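You operate a simulated robot arm through the tools that you are given. There is no shell and no other tool.

Carry out the task below with a simulated robot arm. There is one attempt and no reset: what you move stays moved.

Task
Close up: lids on the blue and green tins, dauber in its cup, display off, slide in.

Only the result counts: the job must be done as asked and must still hold three seconds after the hand-in. Knocking over, shifting, dropping, spilling or breaking anything else fails it. A push-on lid holds only when it is set on centred and level and pressed home; a screw cap is set on level and turned clockwise until tight.

Robot
A 7-joint arm with a two-finger parallel gripper, fixed in place. Base frame: the origin is on the floor under the middle of its stand, x ahead of it, y to its left, z up; the work surface is at about z = 760. Readings come in mm, rad, newtons and seconds.
It reaches about 966 mm from its shoulder. Its first joint turns from -2.897 to 2.897 rad. Payload 3.43 kg.
The TCP is the grasp point between the finger pads, 30 mm short of the fingertips. In the tool frame z runs along the fingers and y along their closing line. Largest opening 94 mm; finger width 28, thickness 10; the body of the gripper, 50 by 96 mm, starts 55 mm behind the TCP.
Orientation is that of the tool frame in the base frame, as a unit quaternion [x, y, z, w]. With the fingers straight down and closing along the base's y, the tool's x points along the base's -x, its y along +y and its z along -z.

Tools
- The arm moves only by the tool drive_tool. Its arguments are lists of equal length, an entry for each row: "translation": the shift along the tool's x, y, z in units of 50 mm (1.0 is 50 mm), a list of three; "angular": the turn, a rotation vector about the tool's x, y, z in units of 6 degrees (1.0 is 6 degrees), a list of three; "jaw": the gripper command, from -1 (fully open) to 1 (shut), values between in proportion. In form: {"translation": [[dx, dy, dz], ...], "angular": [[wx, wy, wz], ...], "jaw": [jaw, ...]}. A call has 1 to 20 rows; each row shifts and turns the commanded pose from where the row before left it, along the tool's axes as they then stand. A call with a number of a shift or a turn outside -1 to 1 is refused whole. A row lasts 0.2 s, in which the tool goes at most 50 mm and 0.15 rad; a call with a longer step from one row to the next is refused whole, and so is a gripper value outside its range. Where a pose cannot be reached the arm comes as near as it can. A force on the tool above 70 N (or 10 N above the force at the start of the call, whichever is more), or a blocked arm, ends the call early, and 0.2 s more pass. The fingers move at their own pace (about 45 mm/s each) and stop on an object; they squeeze with about 38 N. The grip force told is the motor's: it shows also when the fingers shut on nothing. Time passes only in rows, and 0.2 s behind the last, so rows that do not move let the fingers close. The reply holds the time, the measured pose of the TCP, the force on the tool along the base axes, the opening and the grip force, in the units named above and with some noise, with the torque about the TCP (base axes, N m) and any sound that the robot's microphone picked up.
- Cameras (640 x 400 px; columns grow to the right, rows downward): "scene" is fixed at [222.1, -651.5, 1346.1]; the picture's right is [0.40, -0.92, 0.00], its down [-0.65, -0.28, -0.71] and it looks along [0.65, 0.28, -0.70] (base axes); focal length 308 px, centre (320, 200). "wrist" rides on the gripper at [76, 14, -103] in the tool frame; the picture's right is [-0.18, 0.98, 0.00], its down [-0.75, -0.14, -0.64] and it looks along [-0.63, -0.12, 0.77] (tool axes); focal length 243 px, centre (320, 200).
- get_image(camera): a new picture of that camera. The clock stands still meanwhile.
- raise_lower(by): slides the trunk up (or, below 0, down) by that many mm; the arm rides with it, the base frame stays. It gives what a move gives, with no picture.
- locate(camera, pixels): for up to 12 pixels [column, row] of the newest picture of that camera ("zoom" is the newest enlarged one), the place [x, y, z] in the base frame of the surface seen there, good to about 2 mm, but the place of the scene camera against the robot may be out by one fixed shift of up to 12 mm in any direction. The clock stands still meanwhile.
- zoom(camera, box): a new picture of the part [left, top, right, bottom] of that camera's present view, enlarged. The clock stands still meanwhile.
- job_done(): hands the job in; it is judged then, once.

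Leave the gripper open and the arm clear of the work at the hand-in unless told otherwise.

The tools are called after "Request:" by a JSON object that holds its "op" and its "data". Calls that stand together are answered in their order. drive_tool: Moves the arm, as the interface text tells. Its arguments: {"type":"object","properties":{"translation":{"type":"array","items":{"type":"array","items":{"type":"number"}}},"angular":{"type":"array","items":{"type":"array","items":{"type":"number"}}},"jaw":{"type":"array","items":{"type":"number"}}},"required":["translation","angular","jaw"]} The other tools are called the same way: raise_lower (by) moves the trunk up or down; get_image (camera) takes a picture; locate (camera, pixels) gives the place of the surface under pixels of a picture; zoom (camera, box) takes an enlarged picture of a part of a camera's view; job_done () hands the job in.

At the start:

```text
time: 0.0
eef_pos: [616.7, -319.6, 1076.0]
orientation: [0.0, 1.0, 0.0, 0.0]
wrist_force: [0.1, -0.9, -0.5]
torque: [-0.01, -0.02, -0.03]
opening: 94.1
finger_force: 0.0
trunk travel left (down, up): [-225.0, 265.0]
```

scene: 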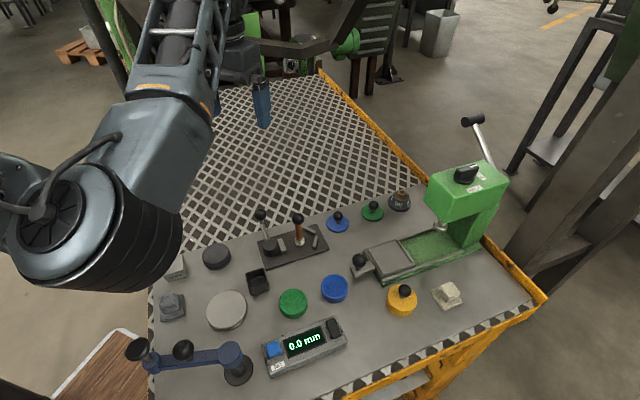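
wrist: 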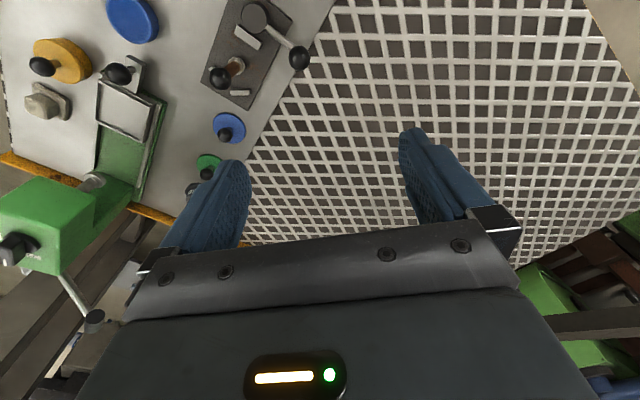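

I see a bench with blue and green tins, lids with knobs, a green press with a slide, a display box and a rack holding a dauber. I'll enlarge several parts before planning.

Request:
{"op": "zoom", "data": {"camera": "scene", "box": [230, 180, 430, 305]}}

Request:
{"op": "zoom", "data": {"camera": "scene", "box": [340, 100, 540, 325]}}

Request:
{"op": "zoom", "data": {"camera": "scene", "box": [110, 230, 360, 400]}}

```text
3.20 times, centred on (330, 242) of scene
```

zoom: 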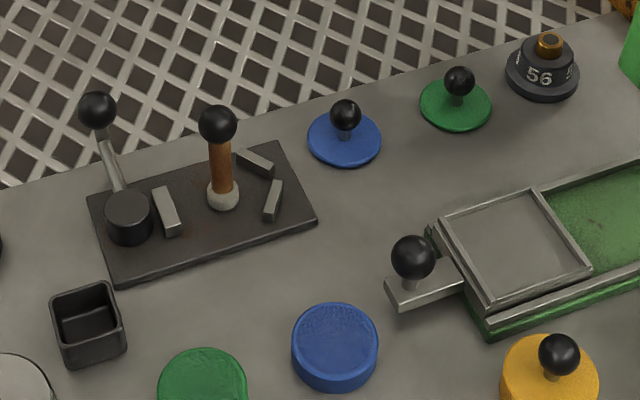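

```text
1.78 times, centred on (440, 212) of scene
```

zoom: 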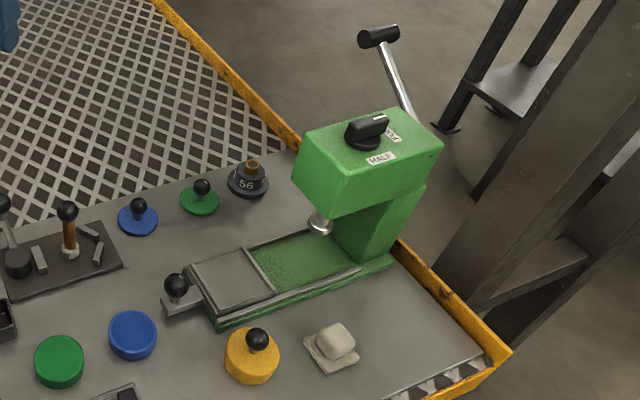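

```text
2.35 times, centred on (235, 315) of scene
```

zoom: 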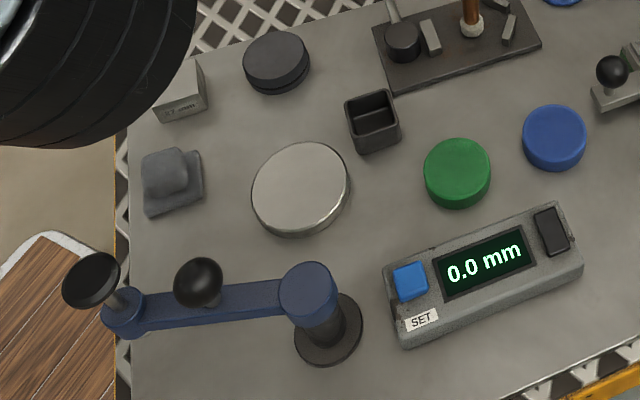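

I'll locate the main objects roughly with the scene picture: tins, lid knobs, dauber, cup, display buttons, slide handle.

Request:
{"op": "locate", "data": {"camera": "scene", "pixels": [[335, 286], [293, 302], [338, 216], [373, 205], [298, 218], [258, 290], [273, 349], [334, 327], [359, 260], [395, 260], [345, 250], [440, 230]]}}

Request:
{"op": "get_image", "data": {"camera": "scene"}}

```text
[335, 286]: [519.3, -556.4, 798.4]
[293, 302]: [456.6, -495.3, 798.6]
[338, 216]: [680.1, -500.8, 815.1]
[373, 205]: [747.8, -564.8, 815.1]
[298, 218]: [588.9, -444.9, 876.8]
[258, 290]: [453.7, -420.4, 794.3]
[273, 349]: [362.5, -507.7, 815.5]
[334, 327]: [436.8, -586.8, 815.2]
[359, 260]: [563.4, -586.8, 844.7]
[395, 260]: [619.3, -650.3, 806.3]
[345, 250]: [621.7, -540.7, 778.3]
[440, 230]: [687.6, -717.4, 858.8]
```

```text
taken
```

scene: 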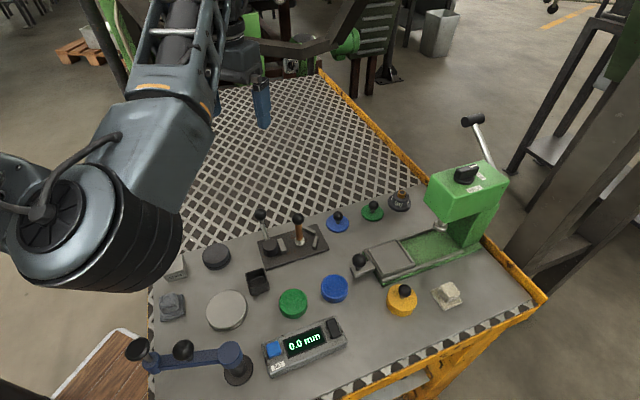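

The rough places are in hand, but the scene camera may be shifted. I'll move the tool back and right (to about x 350, y -480, same height) so the wrist camera looks over the work.

Request:
{"op": "drive_tool", "data": {"translation": [[0.76, -0.457, 0], [0.76, -0.457, 0], [0.76, -0.457, 0], [0.76, -0.457, 0], [0.76, -0.457, 0], [0.76, -0.457, 0], [0.76, -0.457, 0]], "angular": [[0, 0, 0], [0, 0, 0], [0, 0, 0], [0, 0, 0], [0, 0, 0], [0, 0, 0], [0, 0, 0]], "jaw": [-1, -1, -1, -1, -1, -1, -1]}}

Request:
{"op": "get_image", "data": {"camera": "wrist"}}

Request:
{"op": "get_image", "data": {"camera": "scene"}}

```text
time: 1.8
eef_pos: [414.6, -470.9, 1074.5]
orientation: [-0.067, 0.998, 0.003, 0.001]
wrist_force: [-0.7, 0.3, 0.1]
torque: [-0.02, 0.02, 0.01]
opening: 94.0
finger_force: 0.0
trunk travel left (down, up): [-225.0, 265.0]
stopped in row 7: the arm was blocked; the commanded pose is now the measured one
```

```text
taken
```

wrist: 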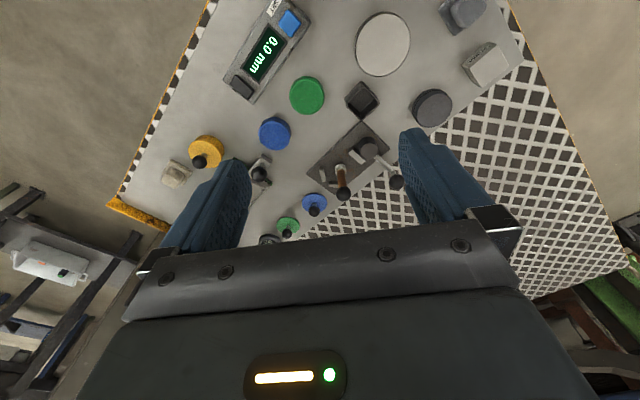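

```text
taken
```

scene: 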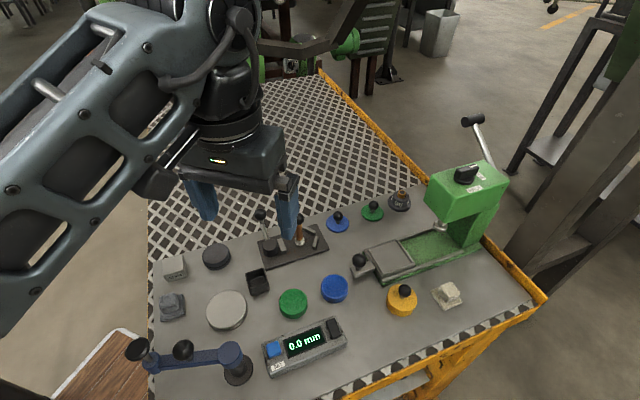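

The arm was blocked near a joint limit, with the yaw pulled by about 8°. The wrist picture now shows most of the items; I'll enlarge it and locate things from it, since this camera is true to the robot.

Request:
{"op": "zoom", "data": {"camera": "wrist", "box": [220, 0, 420, 125]}}

Request:
{"op": "zoom", "data": {"camera": "wrist", "box": [240, 110, 420, 250]}}

Request:
{"op": "locate", "data": {"camera": "wrist", "pixels": [[275, 133], [307, 95], [315, 210], [288, 233], [343, 192], [362, 101], [290, 22], [243, 86], [260, 174], [330, 120], [262, 60], [206, 150]]}}

```text
3.20 times, centred on (320, 62) of wrist
```

zoom: 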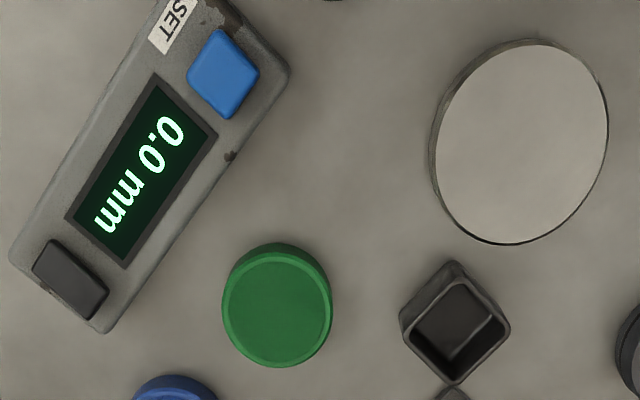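

```text
2.86 times, centred on (330, 180) of wrist
```

zoom: 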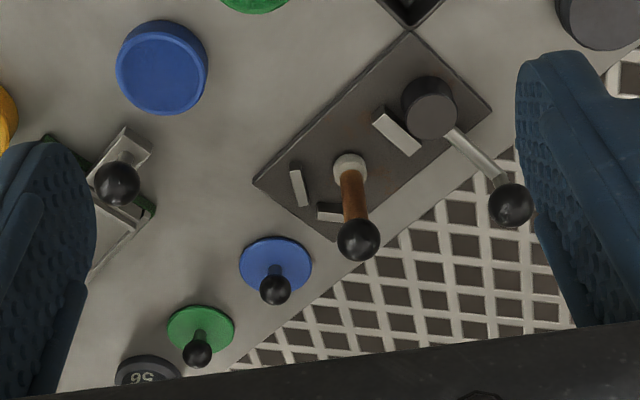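

```text
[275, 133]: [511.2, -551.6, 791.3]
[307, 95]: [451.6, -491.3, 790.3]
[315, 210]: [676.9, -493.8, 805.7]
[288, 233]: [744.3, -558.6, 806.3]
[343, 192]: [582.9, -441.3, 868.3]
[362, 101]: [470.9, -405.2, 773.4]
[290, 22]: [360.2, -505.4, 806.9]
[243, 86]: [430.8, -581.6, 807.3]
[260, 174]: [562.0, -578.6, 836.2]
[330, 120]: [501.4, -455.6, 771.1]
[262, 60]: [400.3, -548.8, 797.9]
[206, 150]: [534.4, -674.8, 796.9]
```

The wrist fix shows the scene camera is off by about (+5, -4, +8). The tabletop is near z 771. Next I'll turn the tool about its axis by 30° to get away from the blocked joint, then check the pose.

Request:
{"op": "drive_tool", "data": {"translation": [[0, 0, 0], [0, 0, 0], [0, 0, 0], [0, 0, 0], [0, 0, 0], [0, 0, 0]], "angular": [[0, 0, 1], [0, 0, 1], [0, 0, 1], [0, 0, 1], [0, 0, 1], [0, 0, 1]], "jaw": [-1, -1, -1, -1, -1, -1]}}

Request:
{"op": "get_image", "data": {"camera": "wrist"}}

Request:
{"op": "get_image", "data": {"camera": "scene"}}

```text
time: 3.2
eef_pos: [415.8, -470.8, 1074.7]
orientation: [0.244, 0.97, 0.002, 0.0]
wrist_force: [-0.1, -0.6, -0.4]
torque: [-0.01, 0.0, 0.01]
opening: 94.1
finger_force: 0.0
trunk travel left (down, up): [-225.0, 265.0]
```

```text
taken
```

wrist: 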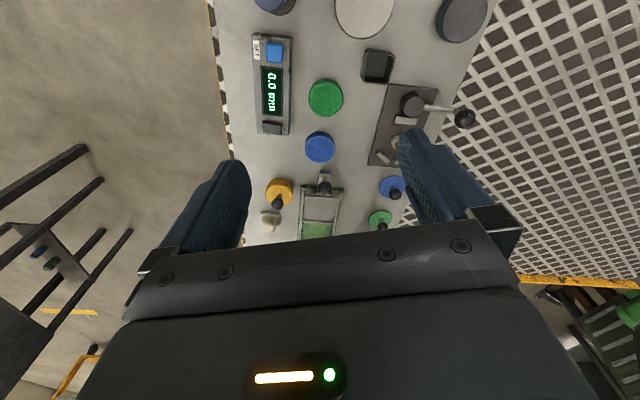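

```text
taken
```

scene: 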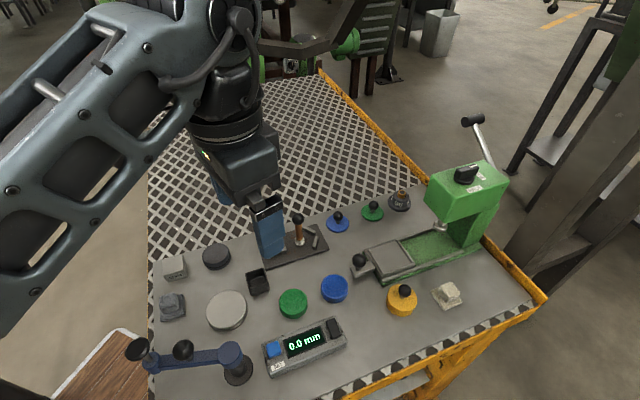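

Turned without trouble and the bench now lines up with the picture. I'll enlarge the display, the cup and dauber, and the slide in the wrist view.

Request:
{"op": "zoom", "data": {"camera": "wrist", "box": [235, 25, 315, 145]}}

Request:
{"op": "zoom", "data": {"camera": "wrist", "box": [340, 30, 490, 170]}}

Request:
{"op": "zoom", "data": {"camera": "wrist", "box": [250, 120, 420, 240]}}

```text
3.33 times, centred on (275, 85) of wrist
```

zoom: 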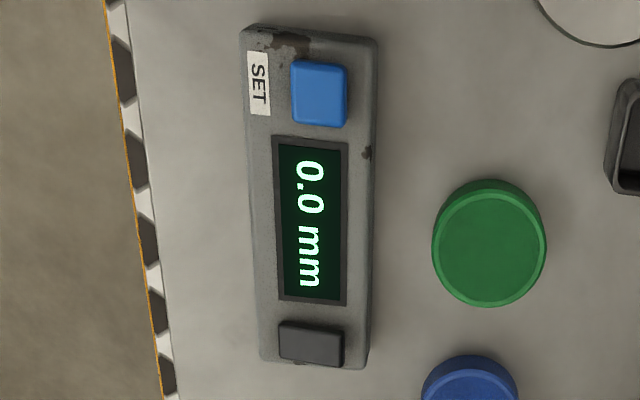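

```text
2.86 times, centred on (415, 100) of wrist
```

zoom: 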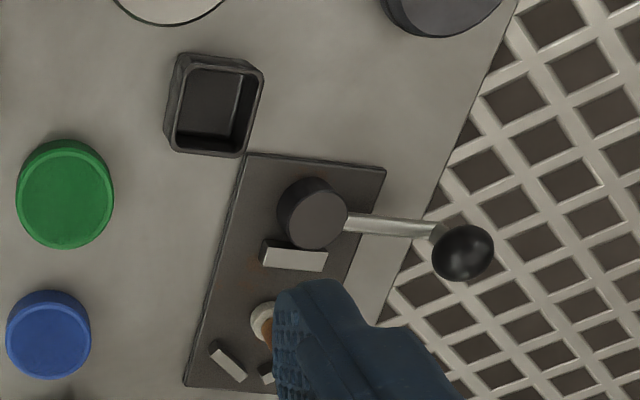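

```text
3.33 times, centred on (335, 180) of wrist
```

zoom: 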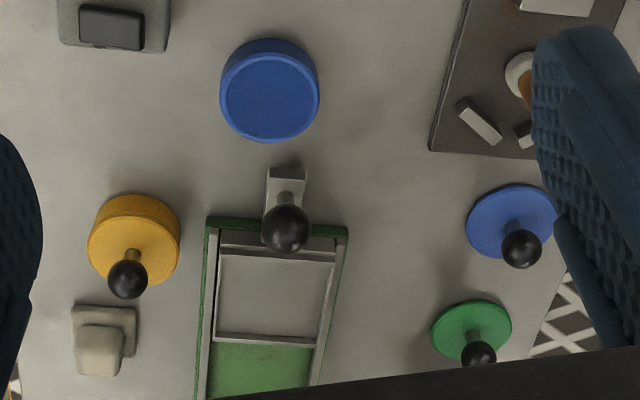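

I'll measure the tins, lids, the display's black button and the slide in this picture.

Request:
{"op": "locate", "data": {"camera": "zoom", "pixels": [[80, 27], [145, 27], [110, 12], [110, 46], [72, 40], [220, 95], [320, 95], [270, 45], [270, 138], [270, 95], [283, 185], [285, 230]]}}

Request:
{"op": "locate", "data": {"camera": "wrist", "pixels": [[272, 128], [272, 90], [272, 53], [326, 98], [320, 147], [376, 66], [310, 98], [342, 98], [391, 187], [380, 219], [324, 177], [336, 130]]}}

```text
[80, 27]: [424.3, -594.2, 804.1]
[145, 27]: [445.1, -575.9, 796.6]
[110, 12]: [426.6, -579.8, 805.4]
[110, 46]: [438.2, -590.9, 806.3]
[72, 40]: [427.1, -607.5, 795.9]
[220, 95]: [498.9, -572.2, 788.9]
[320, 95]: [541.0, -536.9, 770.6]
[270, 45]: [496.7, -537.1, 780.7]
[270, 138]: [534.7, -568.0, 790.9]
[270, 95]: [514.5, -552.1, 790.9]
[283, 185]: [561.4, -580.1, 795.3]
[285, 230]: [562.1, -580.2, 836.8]
```

```text
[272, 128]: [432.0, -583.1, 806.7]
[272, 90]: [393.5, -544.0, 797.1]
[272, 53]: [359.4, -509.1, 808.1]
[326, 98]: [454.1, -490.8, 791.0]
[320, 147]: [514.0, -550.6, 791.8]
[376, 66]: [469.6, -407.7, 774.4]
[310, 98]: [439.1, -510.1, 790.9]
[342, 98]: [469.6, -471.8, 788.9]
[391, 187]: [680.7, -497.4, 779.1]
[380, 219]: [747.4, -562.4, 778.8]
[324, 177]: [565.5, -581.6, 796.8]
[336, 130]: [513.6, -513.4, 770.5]
```

Measured: bench top z≈771, black button top at about (432, -584, 806), the device runs along (0.70, -0.71). I'll turn 17° more so the fingers sit square to the device, shut the jaws, and go above the black button at height 900.

Request:
{"op": "drive_tool", "data": {"translation": [[0, 0, 0], [0, 0, 0], [0, 0, 0], [-0.371, -0.274, 0.7], [-0.371, -0.274, 0.7], [-0.371, -0.274, 0.7], [-0.371, -0.274, 0.7], [-0.371, -0.274, 0.7], [0, 0, 0]], "angular": [[0, 0, 0.96], [0, 0, 0.96], [0, 0, 0.96], [0, 0, 0], [0, 0, 0], [0, 0, 0], [0, 0, 0], [0, 0, 0], [0, 0, 0]], "jaw": [1, 1, 1, 1, 1, 1, 1, 1, 1]}}

Request:
{"op": "get_image", "data": {"camera": "wrist"}}

Request:
{"op": "get_image", "data": {"camera": "scene"}}

```text
time: 5.2
eef_pos: [432.6, -583.9, 900.0]
orientation: [0.388, 0.922, 0.003, 0.0]
wrist_force: [0.6, 0.6, -0.2]
torque: [0.0, 0.02, 0.04]
opening: 0.3
finger_force: 32.8
trunk travel left (down, up): [-225.0, 265.0]
```

```text
taken
```

wrist: 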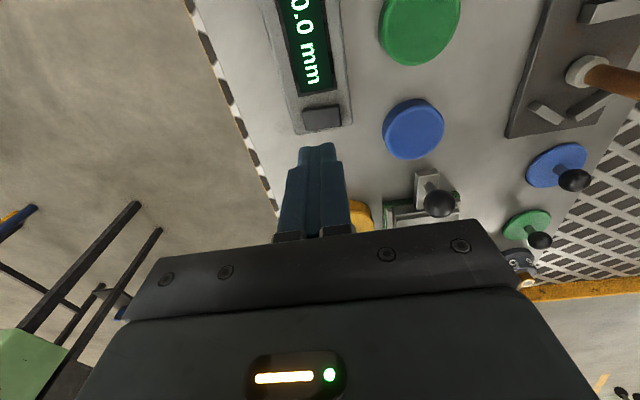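

```text
taken
```

scene: 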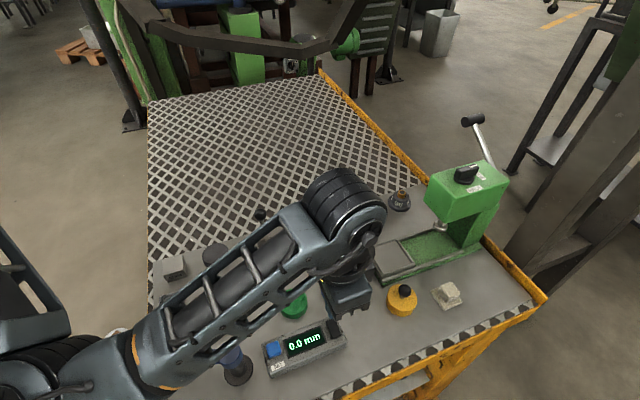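

The tool is above the button (in the wrist picture at about (322,117)). I'll locate the button again from here at close range.

Request:
{"op": "zoom", "data": {"camera": "wrist", "box": [270, 70, 370, 160]}}

Request:
{"op": "locate", "data": {"camera": "wrist", "pixels": [[322, 117], [307, 117], [337, 117], [322, 109], [322, 127], [322, 98], [345, 117]]}}

```text
4.44 times, centred on (320, 115) of wrist
```

zoom: 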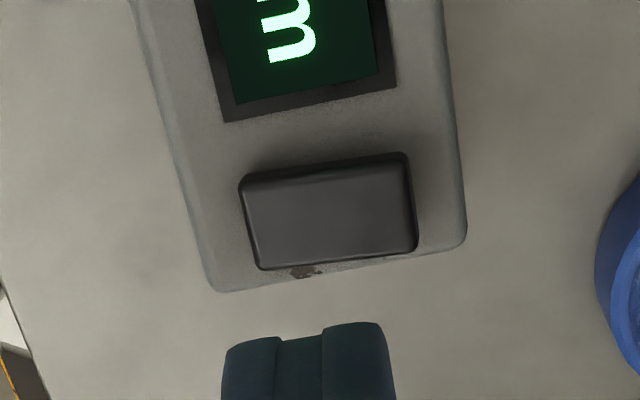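

```text
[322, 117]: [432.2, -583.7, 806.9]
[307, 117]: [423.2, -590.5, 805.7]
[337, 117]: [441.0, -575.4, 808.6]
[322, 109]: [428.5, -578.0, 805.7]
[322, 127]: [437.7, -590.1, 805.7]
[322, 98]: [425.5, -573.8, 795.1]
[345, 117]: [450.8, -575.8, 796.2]
```

The button centre (432, -584, 806) is right below the tool. I'll go down to just above contact, then press in small steps.

Request:
{"op": "drive_tool", "data": {"translation": [[0, 0, 0.6], [0, 0, 0.5], [0, 0, 0.08], [0, 0, 0.04], [0, 0, 0.02], [0, 0, 0.02]], "angular": [[0, 0, 0], [0, 0, 0], [0, 0, 0], [0, 0, 0], [0, 0, 0], [0, 0, 0]], "jaw": [1, 1, 1, 1, 1, 1]}}

```text
time: 6.6
eef_pos: [432.2, -585.1, 836.6]
orientation: [0.388, 0.922, 0.003, 0.001]
wrist_force: [0.8, 0.1, 2.4]
torque: [0.06, -0.02, -0.01]
opening: 0.0
finger_force: 33.5
trunk travel left (down, up): [-225.0, 265.0]
```

Contact has just begun (about 2 N). I'll press on in 1 mm steps.

Request:
{"op": "drive_tool", "data": {"translation": [[0, 0, 0.02], [0, 0, 0.02]], "angular": [[0, 0, 0], [0, 0, 0]], "jaw": [1, 1]}}

Request:
{"op": "get_image", "data": {"camera": "scene"}}

```text
time: 7.2
eef_pos: [432.2, -584.8, 835.1]
orientation: [0.387, 0.922, 0.002, 0.001]
wrist_force: [3.1, 3.9, 17.5]
torque: [0.26, -0.08, -0.01]
opening: 0.0
finger_force: 32.9
trunk travel left (down, up): [-225.0, 265.0]
```

```text
taken
```

scene: 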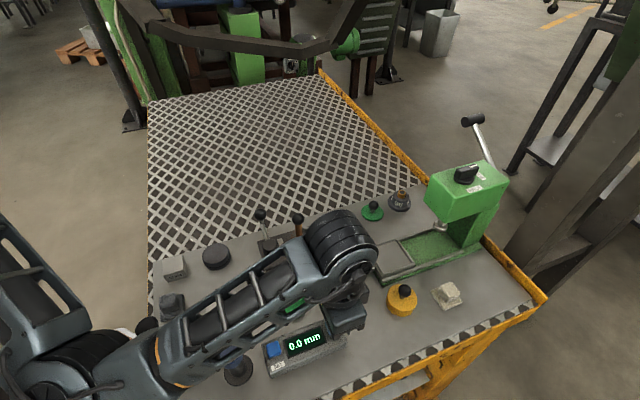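

Force is 17 N and the display is still lit. I'll press a little further.

Request:
{"op": "drive_tool", "data": {"translation": [[0, 0, 0.02], [0, 0, 0.02]], "angular": [[0, 0, 0], [0, 0, 0]], "jaw": [1, 1]}}

Request:
{"op": "get_image", "data": {"camera": "scene"}}

```text
time: 7.8
eef_pos: [432.8, -584.6, 836.7]
orientation: [0.386, 0.922, 0.0, 0.002]
wrist_force: [9.5, 6.9, 46.4]
torque: [0.62, -0.08, -0.37]
opening: 0.0
finger_force: 32.9
trunk travel left (down, up): [-225.0, 265.0]
```

```text
taken
```

scene: 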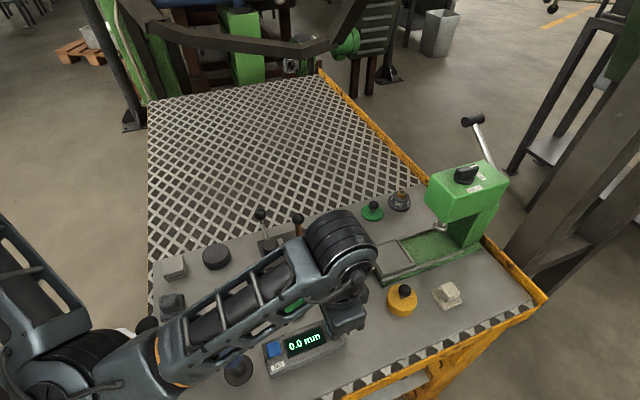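

46 N and the button no longer gives; the display is still lit. I'll release and see whether it switches on release.

Request:
{"op": "drive_tool", "data": {"translation": [[0, 0, -0.08], [0, 0, -0.2], [0, 0, -0.4]], "angular": [[0, 0, 0], [0, 0, 0], [0, 0, 0]], "jaw": [1, 1, 1]}}

Request:
{"op": "get_image", "data": {"camera": "wrist"}}

Request:
{"op": "get_image", "data": {"camera": "scene"}}

```text
time: 8.6
eef_pos: [431.2, -584.5, 865.5]
orientation: [0.388, 0.922, 0.003, -0.002]
wrist_force: [-0.8, 0.7, 0.0]
torque: [0.02, 0.0, 0.03]
opening: 0.0
finger_force: 32.9
trunk travel left (down, up): [-225.0, 265.0]
```

```text
taken
```

wrist: 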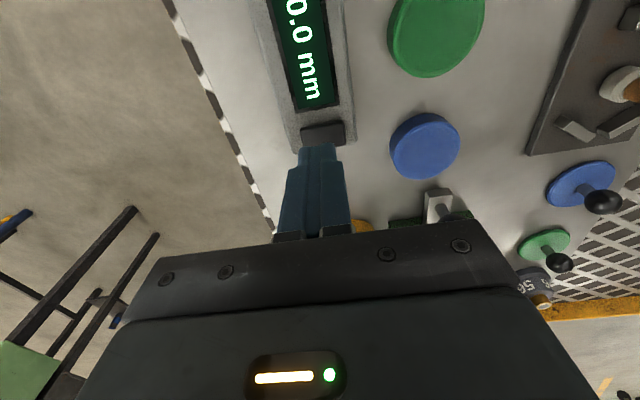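

```text
taken
```

scene: 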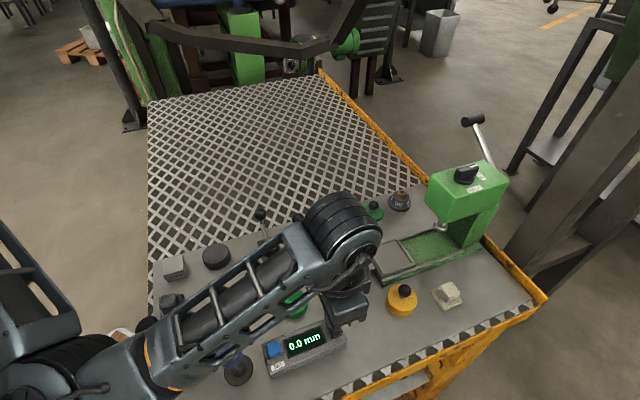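

Still lit. I'll take a close look at the black button and its height now, from a zoomed wrist picture.

Request:
{"op": "zoom", "data": {"camera": "wrist", "box": [270, 80, 370, 160]}}

Request:
{"op": "locate", "data": {"camera": "wrist", "pixels": [[322, 133], [308, 133], [337, 133], [322, 127], [322, 141], [322, 116]]}}

```text
5.00 times, centred on (320, 120) of wrist
```

zoom: 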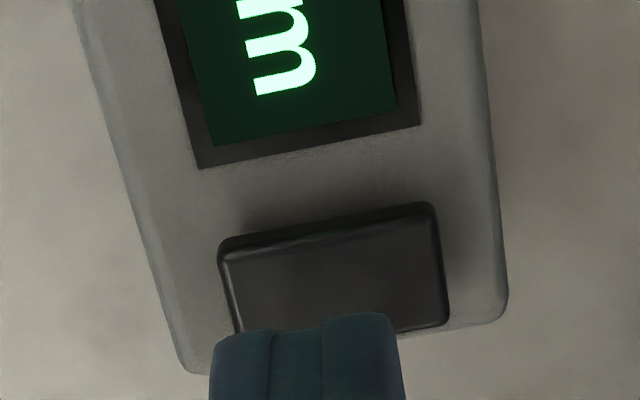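

```text
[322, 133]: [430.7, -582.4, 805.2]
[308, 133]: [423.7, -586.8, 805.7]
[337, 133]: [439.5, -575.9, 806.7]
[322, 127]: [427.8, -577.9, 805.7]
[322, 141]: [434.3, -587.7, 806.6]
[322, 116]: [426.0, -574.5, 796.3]
```

The button is back at 806 and shows no latch. I'll enlarge it in the scene camera, from another side, to judge what kind of control it is.

Request:
{"op": "zoom", "data": {"camera": "scene", "box": [255, 310, 355, 380]}}

```text
5.71 times, centred on (305, 345) of scene
```

zoom: 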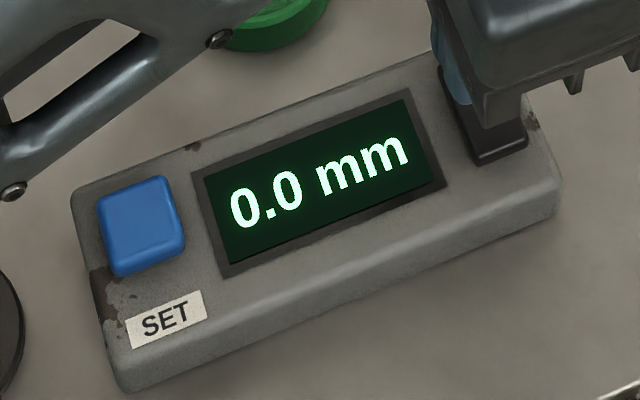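

The gripper hides the button. I'll lift and move away to the left and forward, then look again.

Request:
{"op": "drive_tool", "data": {"translation": [[0.11, 0.6, -0.55], [0.11, 0.6, -0.55], [0.11, 0.6, -0.55], [0.11, 0.6, -0.55]], "angular": [[0, 0, 0], [0, 0, 0], [0, 0, 0], [0, 0, 0]], "jaw": [1, 1, 1, 1]}}

Request:
{"op": "zoom", "data": {"camera": "scene", "box": [255, 310, 355, 380]}}

Request:
{"op": "get_image", "data": {"camera": "wrist"}}

```text
time: 9.6
eef_pos: [497.6, -484.9, 977.5]
orientation: [0.389, 0.921, 0.003, 0.001]
wrist_force: [-0.1, 0.0, -0.3]
torque: [0.01, -0.02, -0.03]
opening: 0.1
finger_force: 32.6
trunk travel left (down, up): [-225.0, 265.0]
```

```text
5.71 times, centred on (305, 345) of scene
```

zoom: 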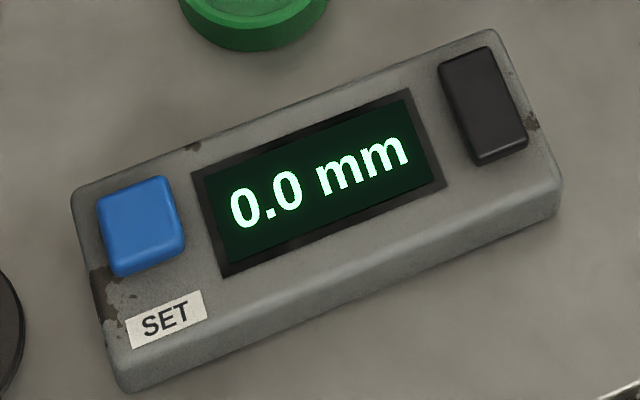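

```text
taken
```

wrist: 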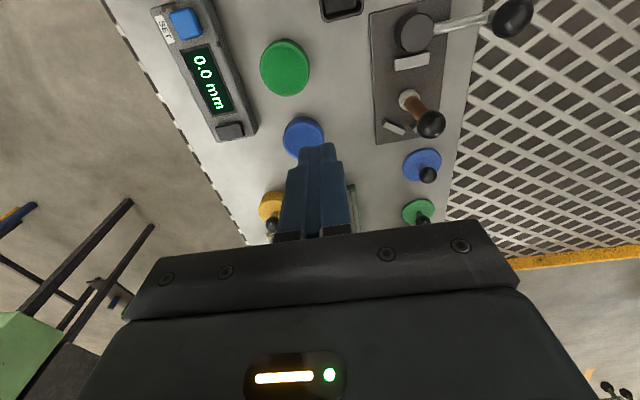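

The display is still lit and the black control sits alone at the other end from the blue SET key. I'll enlarge it much more, from both cameras, to see whether it's a rocker, a key or a slider.

Request:
{"op": "zoom", "data": {"camera": "scene", "box": [322, 312, 352, 342]}}

Request:
{"op": "zoom", "data": {"camera": "wrist", "box": [205, 110, 265, 150]}}

Request:
{"op": "zoom", "data": {"camera": "wrist", "box": [370, 80, 450, 150]}}

```text
13.33 times, centred on (337, 327) of scene
```

zoom: 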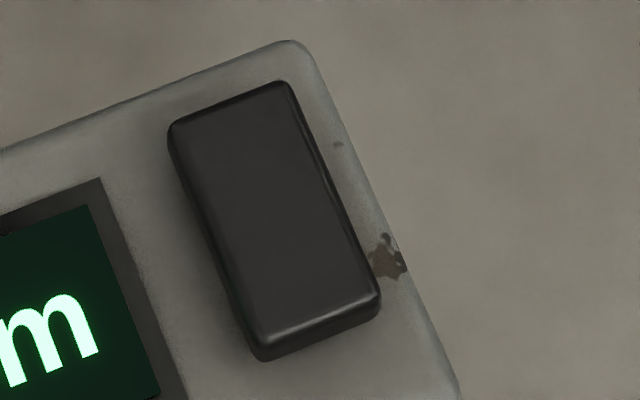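

```text
10.00 times, centred on (235, 130) of wrist
```

zoom: 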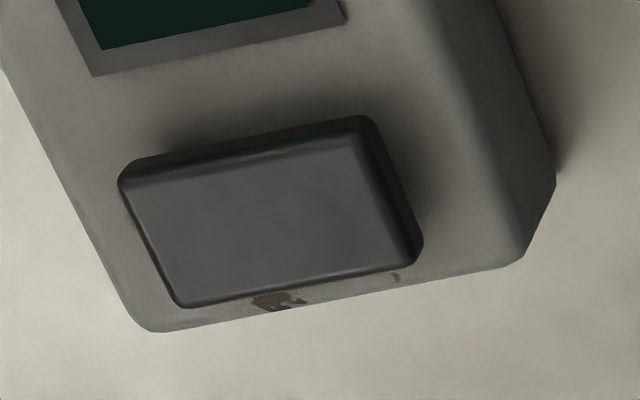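

```text
5.71 times, centred on (410, 115) of wrist
```

zoom: 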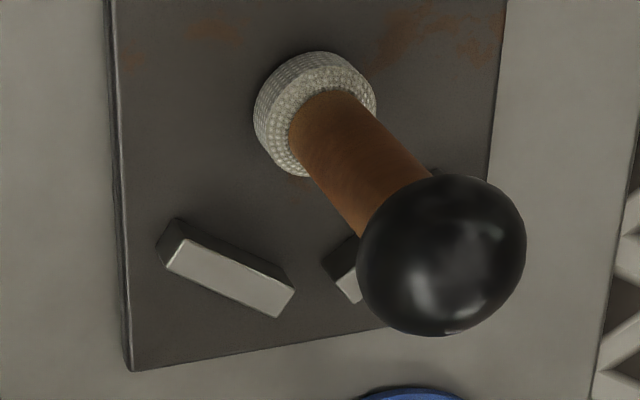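

I'll take the button's top-surface heights at many points to see whether it is tilted like a rocker.

Request:
{"op": "zoom", "data": {"camera": "wrist", "box": [205, 110, 265, 150]}}

Request:
{"op": "locate", "data": {"camera": "zoom", "pixels": [[150, 200], [165, 240], [190, 290], [230, 180], [250, 230], [270, 280], [350, 155], [360, 210], [380, 260], [340, 160], [370, 250], [140, 190]]}}

Request:
{"op": "locate", "data": {"camera": "zoom", "pixels": [[150, 205], [165, 245], [190, 285], [230, 185], [250, 235], [270, 275], [350, 160], [360, 215], [380, 255], [100, 120], [450, 120], [480, 220]]}}

```text
10.00 times, centred on (235, 130) of wrist
```

zoom: 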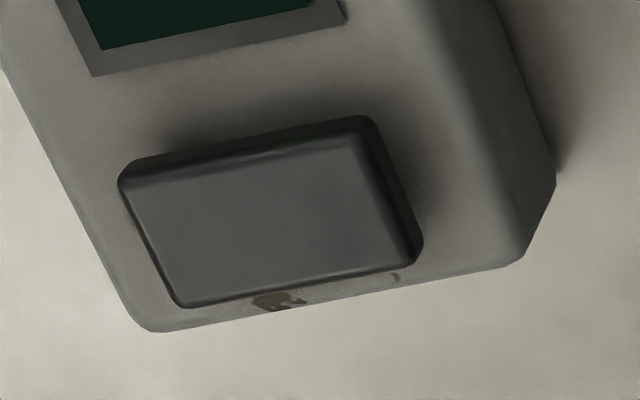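

```text
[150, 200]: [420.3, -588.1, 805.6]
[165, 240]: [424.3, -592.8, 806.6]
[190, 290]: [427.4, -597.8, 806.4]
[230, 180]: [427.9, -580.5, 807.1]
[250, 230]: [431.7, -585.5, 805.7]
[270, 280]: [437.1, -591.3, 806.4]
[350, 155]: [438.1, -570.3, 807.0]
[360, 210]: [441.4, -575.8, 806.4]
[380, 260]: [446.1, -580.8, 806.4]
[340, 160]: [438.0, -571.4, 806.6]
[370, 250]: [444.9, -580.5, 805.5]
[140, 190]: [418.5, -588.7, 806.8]
```

```text
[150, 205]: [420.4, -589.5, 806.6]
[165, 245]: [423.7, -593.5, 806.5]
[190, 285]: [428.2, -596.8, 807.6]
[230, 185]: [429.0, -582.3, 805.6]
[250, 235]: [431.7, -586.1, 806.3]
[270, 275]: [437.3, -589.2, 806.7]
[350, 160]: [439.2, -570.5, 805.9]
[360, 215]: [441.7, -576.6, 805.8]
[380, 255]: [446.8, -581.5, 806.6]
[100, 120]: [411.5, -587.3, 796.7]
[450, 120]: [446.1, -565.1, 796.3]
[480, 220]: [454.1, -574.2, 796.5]
```

The top is flat at z 806, so it's a plain key, not a tilted rocker. It may need a longer hold. I'll go back above it and press with moderate force for about 3 s, watching the display.

Request:
{"op": "drive_tool", "data": {"translation": [[-0.128, -0.578, 0.5], [-0.128, -0.578, 0.5], [-0.128, -0.578, 0.5], [-0.128, -0.578, 0.5], [0, 0, 0.6], [0, 0, 0.19], [0, 0, 0.04]], "angular": [[0, 0, 0], [0, 0, 0], [0, 0, 0], [0, 0, 0], [0, 0, 0], [0, 0, 0], [0, 0, 0]], "jaw": [1, 1, 1, 1, 1, 1, 1]}}

```text
time: 11.2
eef_pos: [435.6, -583.7, 835.6]
orientation: [0.388, 0.922, 0.002, 0.001]
wrist_force: [-0.1, 1.8, 9.4]
torque: [0.11, 0.02, 0.07]
opening: 0.1
finger_force: 33.1
trunk travel left (down, up): [-225.0, 265.0]
```

In contact at 9 N. I'll press to about 25 N and hold for about 3 s.

Request:
{"op": "drive_tool", "data": {"translation": [[0, 0, 0.02], [0, 0, 0.02], [0, 0, 0], [0, 0, 0], [0, 0, 0], [0, 0, 0], [0, 0, 0], [0, 0, 0], [0, 0, 0], [0, 0, 0], [0, 0, 0], [0, 0, 0], [0, 0, 0], [0, 0, 0], [0, 0, 0]], "angular": [[0, 0, 0], [0, 0, 0], [0, 0, 0], [0, 0, 0], [0, 0, 0], [0, 0, 0], [0, 0, 0], [0, 0, 0], [0, 0, 0], [0, 0, 0], [0, 0, 0], [0, 0, 0], [0, 0, 0], [0, 0, 0], [0, 0, 0]], "jaw": [1, 1, 1, 1, 1, 1, 1, 1, 1, 1, 1, 1, 1, 1, 1]}}

Request:
{"op": "zoom", "data": {"camera": "scene", "box": [255, 310, 355, 380]}}

Request:
{"op": "get_image", "data": {"camera": "wrist"}}

```text
time: 14.4
eef_pos: [436.0, -583.4, 835.5]
orientation: [0.387, 0.922, 0.001, 0.002]
wrist_force: [7.6, 10.9, 56.0]
torque: [0.7, 0.18, -0.17]
opening: 0.0
finger_force: 32.7
trunk travel left (down, up): [-225.0, 265.0]
```

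```text
5.71 times, centred on (305, 345) of scene
```

zoom: 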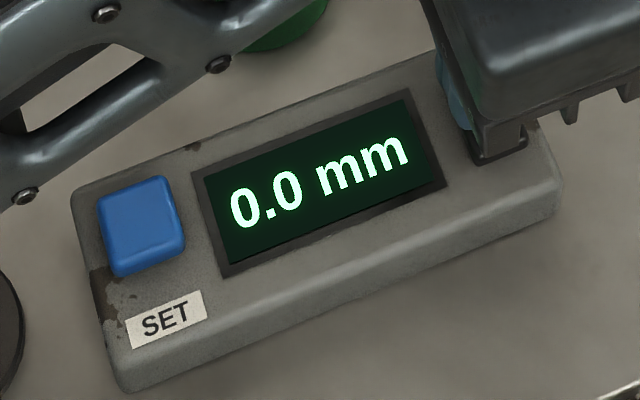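

```text
taken
```

wrist: 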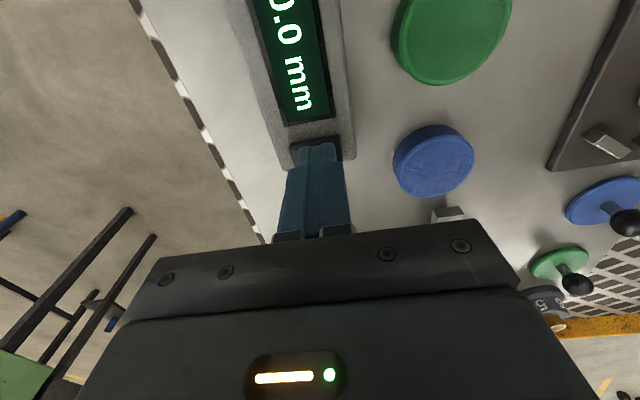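

Held at 56 N for 3 s: no travel and the display stays lit. Pressing it square does nothing, so I'll release, and test it on one end (13 mm toward the left side) in case it pivots.

Request:
{"op": "drive_tool", "data": {"translation": [[0, 0, -0.2], [0, 0, -0.08], [0, 0.27, 0], [0, 0, 0.12], [0, 0, 0.04], [0, 0, 0.04]], "angular": [[0, 0, 0], [0, 0, 0], [0, 0, 0], [0, 0, 0], [0, 0, 0], [0, 0, 0]], "jaw": [1, 1, 1, 1, 1, 1]}}

Request:
{"op": "zoom", "data": {"camera": "scene", "box": [255, 310, 355, 380]}}

```text
time: 15.8
eef_pos: [448.4, -574.2, 837.7]
orientation: [0.387, 0.922, 0.003, 0.0]
wrist_force: [0.5, 0.2, -0.3]
torque: [-0.04, -0.01, 0.0]
opening: 0.1
finger_force: 33.4
trunk travel left (down, up): [-225.0, 265.0]
```

```text
5.71 times, centred on (305, 345) of scene
```

zoom: 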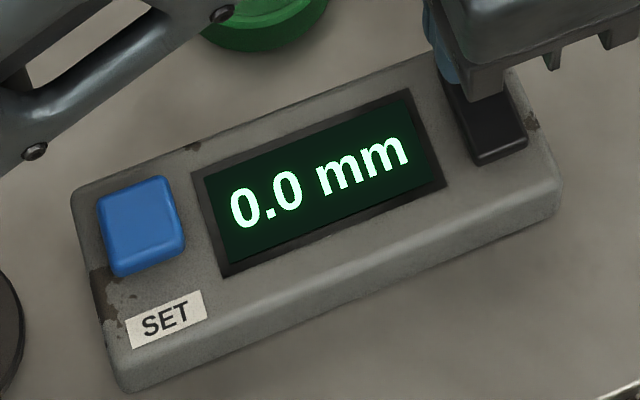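

Now just above the left end of the block. I'll press there in 1 mm steps to about 20–30 N.

Request:
{"op": "drive_tool", "data": {"translation": [[0, 0, 0.03], [0, 0, 0.03], [0, 0, 0.02], [0, 0, 0]], "angular": [[0, 0, 0], [0, 0, 0], [0, 0, 0], [0, 0, 0]], "jaw": [1, 1, 1, 1]}}

Request:
{"op": "zoom", "data": {"camera": "scene", "box": [255, 310, 355, 380]}}

```text
time: 16.8
eef_pos: [447.0, -573.8, 834.7]
orientation: [0.387, 0.922, 0.002, 0.001]
wrist_force: [8.4, 3.8, 30.7]
torque: [0.01, -0.03, 0.03]
opening: 0.0
finger_force: 32.8
trunk travel left (down, up): [-225.0, 265.0]
```

```text
5.71 times, centred on (305, 345) of scene
```

zoom: 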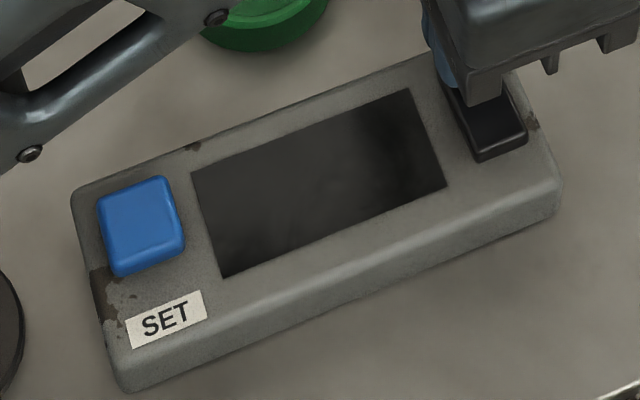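

The display went dark: it's a rocker after all. I'll lift straight up and away and check that it stays off.

Request:
{"op": "drive_tool", "data": {"translation": [[0, 0.04, -0.2], [0, 0.1, -0.6], [0.1, 0.6, -0.6], [0.1, 0.6, -0.6], [0.1, 0.6, -0.6]], "angular": [[0, 0, 0], [0, 0, 0], [0, 0, 0], [0, 0, 0], [0, 0, 0]], "jaw": [1, 1, 1, 1, 1]}}

Request:
{"op": "zoom", "data": {"camera": "scene", "box": [255, 310, 355, 380]}}

Request:
{"op": "get_image", "data": {"camera": "scene"}}

Request:
{"op": "get_image", "data": {"camera": "wrist"}}

```text
time: 18.0
eef_pos: [504.8, -494.1, 964.4]
orientation: [0.388, 0.922, 0.001, 0.0]
wrist_force: [-0.3, -0.2, 0.1]
torque: [0.01, -0.01, 0.0]
opening: 0.0
finger_force: 33.0
trunk travel left (down, up): [-225.0, 265.0]
```

```text
5.71 times, centred on (305, 345) of scene
```

zoom: 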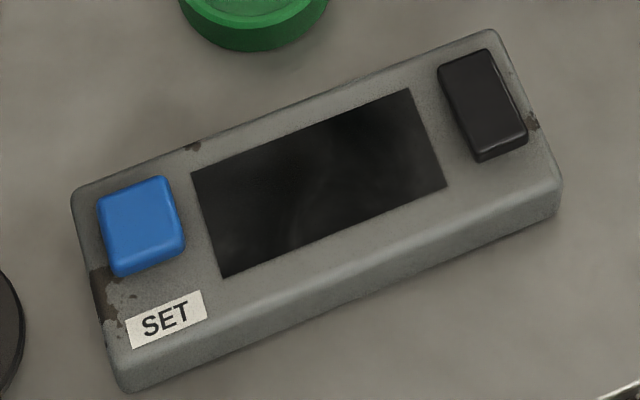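

```text
taken
```

scene: 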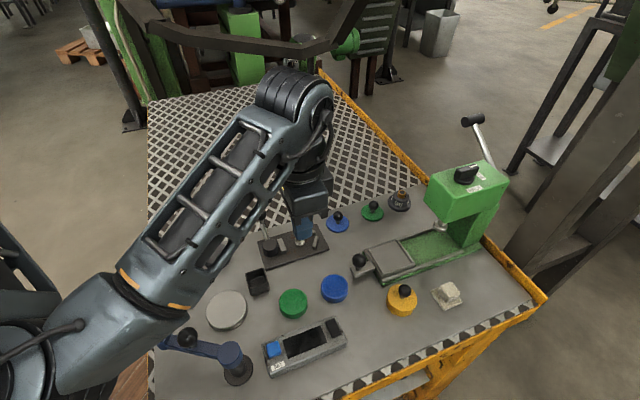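

```text
taken
```

wrist: 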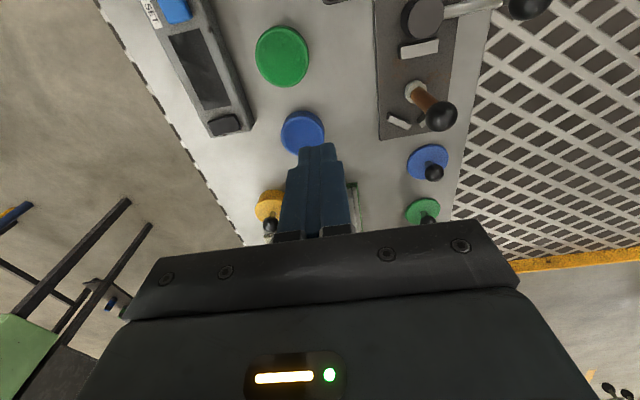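

Display stays off. Next, the lids. I'll open the jaws to about 40 mm and move so that the wrist camera looks at both lids from close.

Request:
{"op": "drive_tool", "data": {"translation": [[-0.027, 0.75, 0.07], [-0.027, 0.75, 0.07], [-0.027, 0.75, 0.07], [-0.027, 0.75, 0.07], [0, 0, 0]], "angular": [[0, 0, 0], [0, 0, 0], [0, 0, 0], [0, 0, 0], [0, 0, 0]], "jaw": [0.15, 0.15, 0.15, 0.15, 0.15]}}

Request:
{"op": "get_image", "data": {"camera": "wrist"}}

```text
time: 19.2
eef_pos: [617.6, -392.6, 950.3]
orientation: [0.388, 0.922, 0.002, 0.0]
wrist_force: [1.0, 0.2, -1.0]
torque: [0.02, 0.02, -0.01]
opening: 39.7
finger_force: 0.2
trunk travel left (down, up): [-225.0, 265.0]
```

```text
taken
```

wrist: 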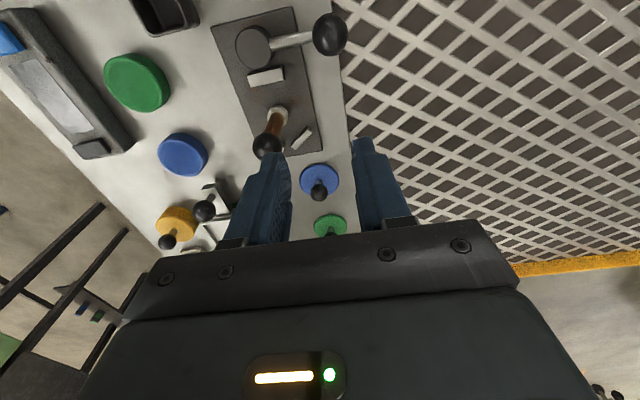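

The blue lid is at (319,180), the green lid at (330,222) between the fingers. I'll enlarge and measure them.

Request:
{"op": "zoom", "data": {"camera": "wrist", "box": [285, 150, 365, 240]}}

Request:
{"op": "locate", "data": {"camera": "wrist", "pixels": [[319, 165], [300, 180], [338, 180], [319, 186], [319, 190], [308, 195], [331, 195], [314, 224], [346, 224], [330, 216], [330, 226], [343, 175]]}}

```text
4.44 times, centred on (325, 195) of wrist
```

zoom: 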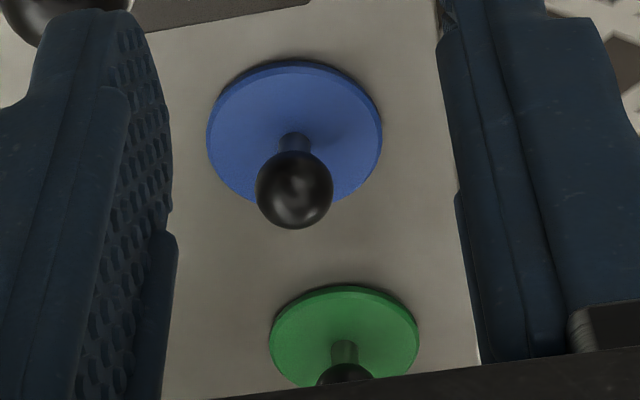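

```text
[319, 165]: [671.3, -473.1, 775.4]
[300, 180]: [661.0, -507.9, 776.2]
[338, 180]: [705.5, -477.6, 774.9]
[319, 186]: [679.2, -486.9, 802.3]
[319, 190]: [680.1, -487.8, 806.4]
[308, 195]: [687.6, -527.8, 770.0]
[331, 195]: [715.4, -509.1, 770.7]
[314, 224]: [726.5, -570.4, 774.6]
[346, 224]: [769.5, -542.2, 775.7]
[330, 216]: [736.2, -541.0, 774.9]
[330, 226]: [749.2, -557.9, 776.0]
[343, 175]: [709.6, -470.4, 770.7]
```

I'll locate rim points, stem and ball on the enlarged picture for the blue lid.

Request:
{"op": "locate", "data": {"camera": "zoom", "pixels": [[212, 130], [376, 130], [293, 70], [235, 182], [356, 178], [293, 140], [295, 175], [295, 190], [265, 190], [325, 190], [295, 215], [240, 90]]}}

Request:
{"op": "locate", "data": {"camera": "zoom", "pixels": [[275, 340], [415, 340], [345, 292], [345, 345], [345, 375], [300, 370], [398, 370], [350, 90], [375, 150], [213, 140], [225, 170], [365, 165]]}}

```text
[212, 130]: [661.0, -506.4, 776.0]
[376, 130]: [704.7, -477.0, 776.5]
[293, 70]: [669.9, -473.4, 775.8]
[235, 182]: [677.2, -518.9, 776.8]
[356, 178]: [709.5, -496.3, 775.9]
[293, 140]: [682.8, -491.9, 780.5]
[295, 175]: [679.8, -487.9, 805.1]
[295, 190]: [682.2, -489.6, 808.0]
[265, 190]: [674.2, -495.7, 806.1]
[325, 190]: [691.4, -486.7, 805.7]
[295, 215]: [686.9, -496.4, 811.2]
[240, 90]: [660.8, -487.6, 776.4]
```

```text
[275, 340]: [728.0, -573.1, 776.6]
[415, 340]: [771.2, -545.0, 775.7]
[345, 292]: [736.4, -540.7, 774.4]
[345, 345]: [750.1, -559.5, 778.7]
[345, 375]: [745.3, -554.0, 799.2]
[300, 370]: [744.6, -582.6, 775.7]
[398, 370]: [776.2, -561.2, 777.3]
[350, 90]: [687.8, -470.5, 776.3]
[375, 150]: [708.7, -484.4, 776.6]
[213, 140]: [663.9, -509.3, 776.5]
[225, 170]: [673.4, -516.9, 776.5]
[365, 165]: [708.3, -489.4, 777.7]
```

Blue lid: rim radius ≈25.4, centre ≈(684.5, -494.3), disc top z≈776, ball top ≈811 (ball centre ≈801). I'll move above it to height 870 with the jaws at 40 mm.

Request:
{"op": "drive_tool", "data": {"translation": [[-0.5975, -0.1165, 0.4015], [-0.5975, -0.1165, 0.4015], [-0.5975, -0.1165, 0.4015], [-0.5975, -0.1165, 0.4015], [0, 0, 0]], "angular": [[0, 0, 0], [0, 0, 0], [0, 0, 0], [0, 0, 0], [0, 0, 0]], "jaw": [0.15, 0.15, 0.15, 0.15, 0.15]}}

Request:
{"op": "get_image", "data": {"camera": "wrist"}}

Request:
{"op": "get_image", "data": {"camera": "scene"}}

```text
time: 20.4
eef_pos: [684.5, -497.7, 869.3]
orientation: [0.387, 0.922, 0.003, 0.0]
wrist_force: [-1.1, 0.7, -0.2]
torque: [-0.01, -0.02, 0.02]
opening: 39.7
finger_force: 0.1
trunk travel left (down, up): [-225.0, 265.0]
```

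```text
taken
```

wrist: 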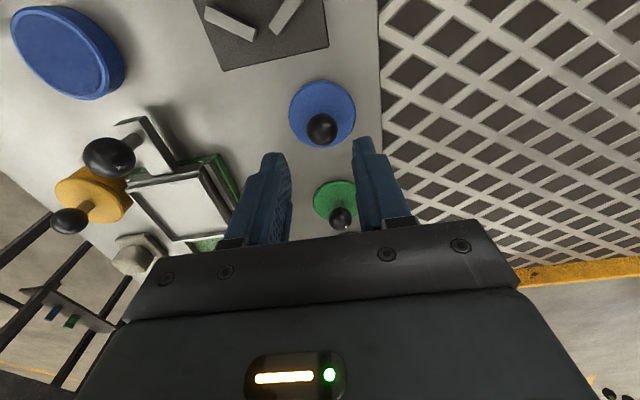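

```text
taken
```

scene: 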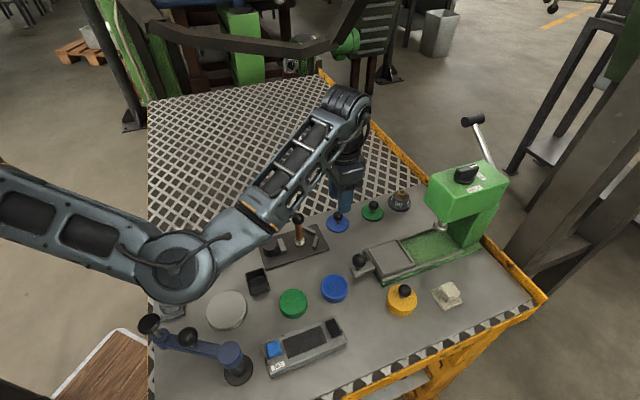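

The ball is at (321,127) in the wrist picture. I'll measure it again from this close position.

Request:
{"op": "locate", "data": {"camera": "wrist", "pixels": [[321, 118], [321, 127], [321, 138], [310, 127], [334, 127], [289, 108], [355, 108], [322, 81], [299, 135], [347, 133], [321, 145], [300, 90]]}}

Request:
{"op": "zoom", "data": {"camera": "wrist", "box": [270, 70, 370, 160]}}

```text
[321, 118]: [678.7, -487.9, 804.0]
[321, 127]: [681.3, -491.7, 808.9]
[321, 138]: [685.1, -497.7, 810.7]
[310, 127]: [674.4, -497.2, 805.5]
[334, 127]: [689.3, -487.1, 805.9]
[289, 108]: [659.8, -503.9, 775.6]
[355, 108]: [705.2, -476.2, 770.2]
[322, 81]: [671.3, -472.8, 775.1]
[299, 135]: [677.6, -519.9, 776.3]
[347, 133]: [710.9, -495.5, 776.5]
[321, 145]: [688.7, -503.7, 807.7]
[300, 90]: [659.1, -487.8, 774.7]
```

```text
4.44 times, centred on (320, 115) of wrist
```

zoom: 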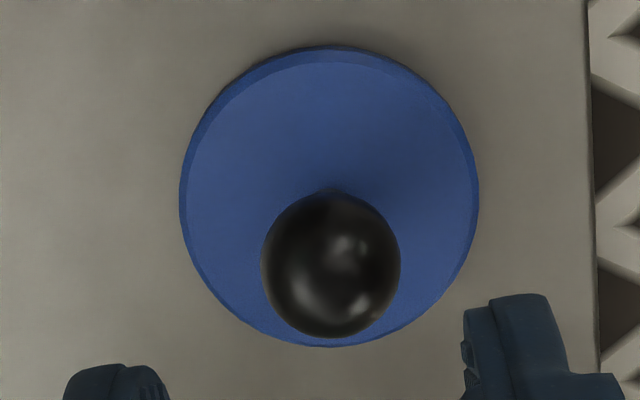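

The ball centre is ≈(684.7, -496.5, 799), radius ≈11.5. I'll shift 1–2 mm to centre, go down to height 810 (fingertips 4 mm above the disc), and close on the ball.

Request:
{"op": "drive_tool", "data": {"translation": [[0.022, 0.025, 0.5], [0, 0, 0.5], [0, 0, 0.18], [0, 0, 0], [0, 0, 0], [0, 0, 0], [0, 0, 0]], "angular": [[0, 0, 0], [0, 0, 0], [0, 0, 0], [0, 0, 0], [0, 0, 0], [0, 0, 0], [0, 0, 0]], "jaw": [0.15, 0.15, 0.15, 0.15, 1, 1, 1]}}

Request:
{"op": "get_image", "data": {"camera": "wrist"}}

```text
time: 22.0
eef_pos: [683.8, -494.7, 808.7]
orientation: [0.388, 0.922, 0.002, 0.0]
wrist_force: [0.4, 0.1, 0.0]
torque: [-0.04, 0.0, 0.01]
opening: 22.4
finger_force: 38.0
trunk travel left (down, up): [-225.0, 265.0]
```

```text
taken
```

wrist: 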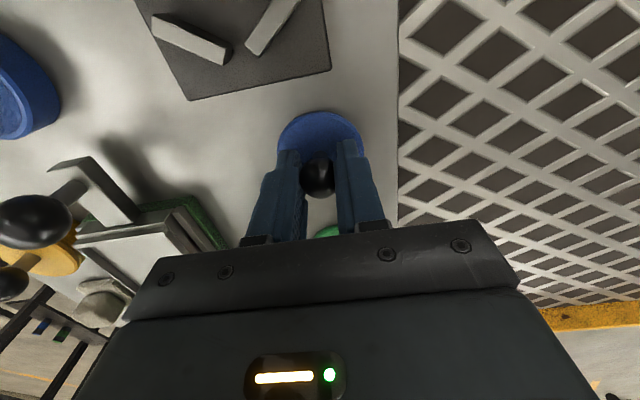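

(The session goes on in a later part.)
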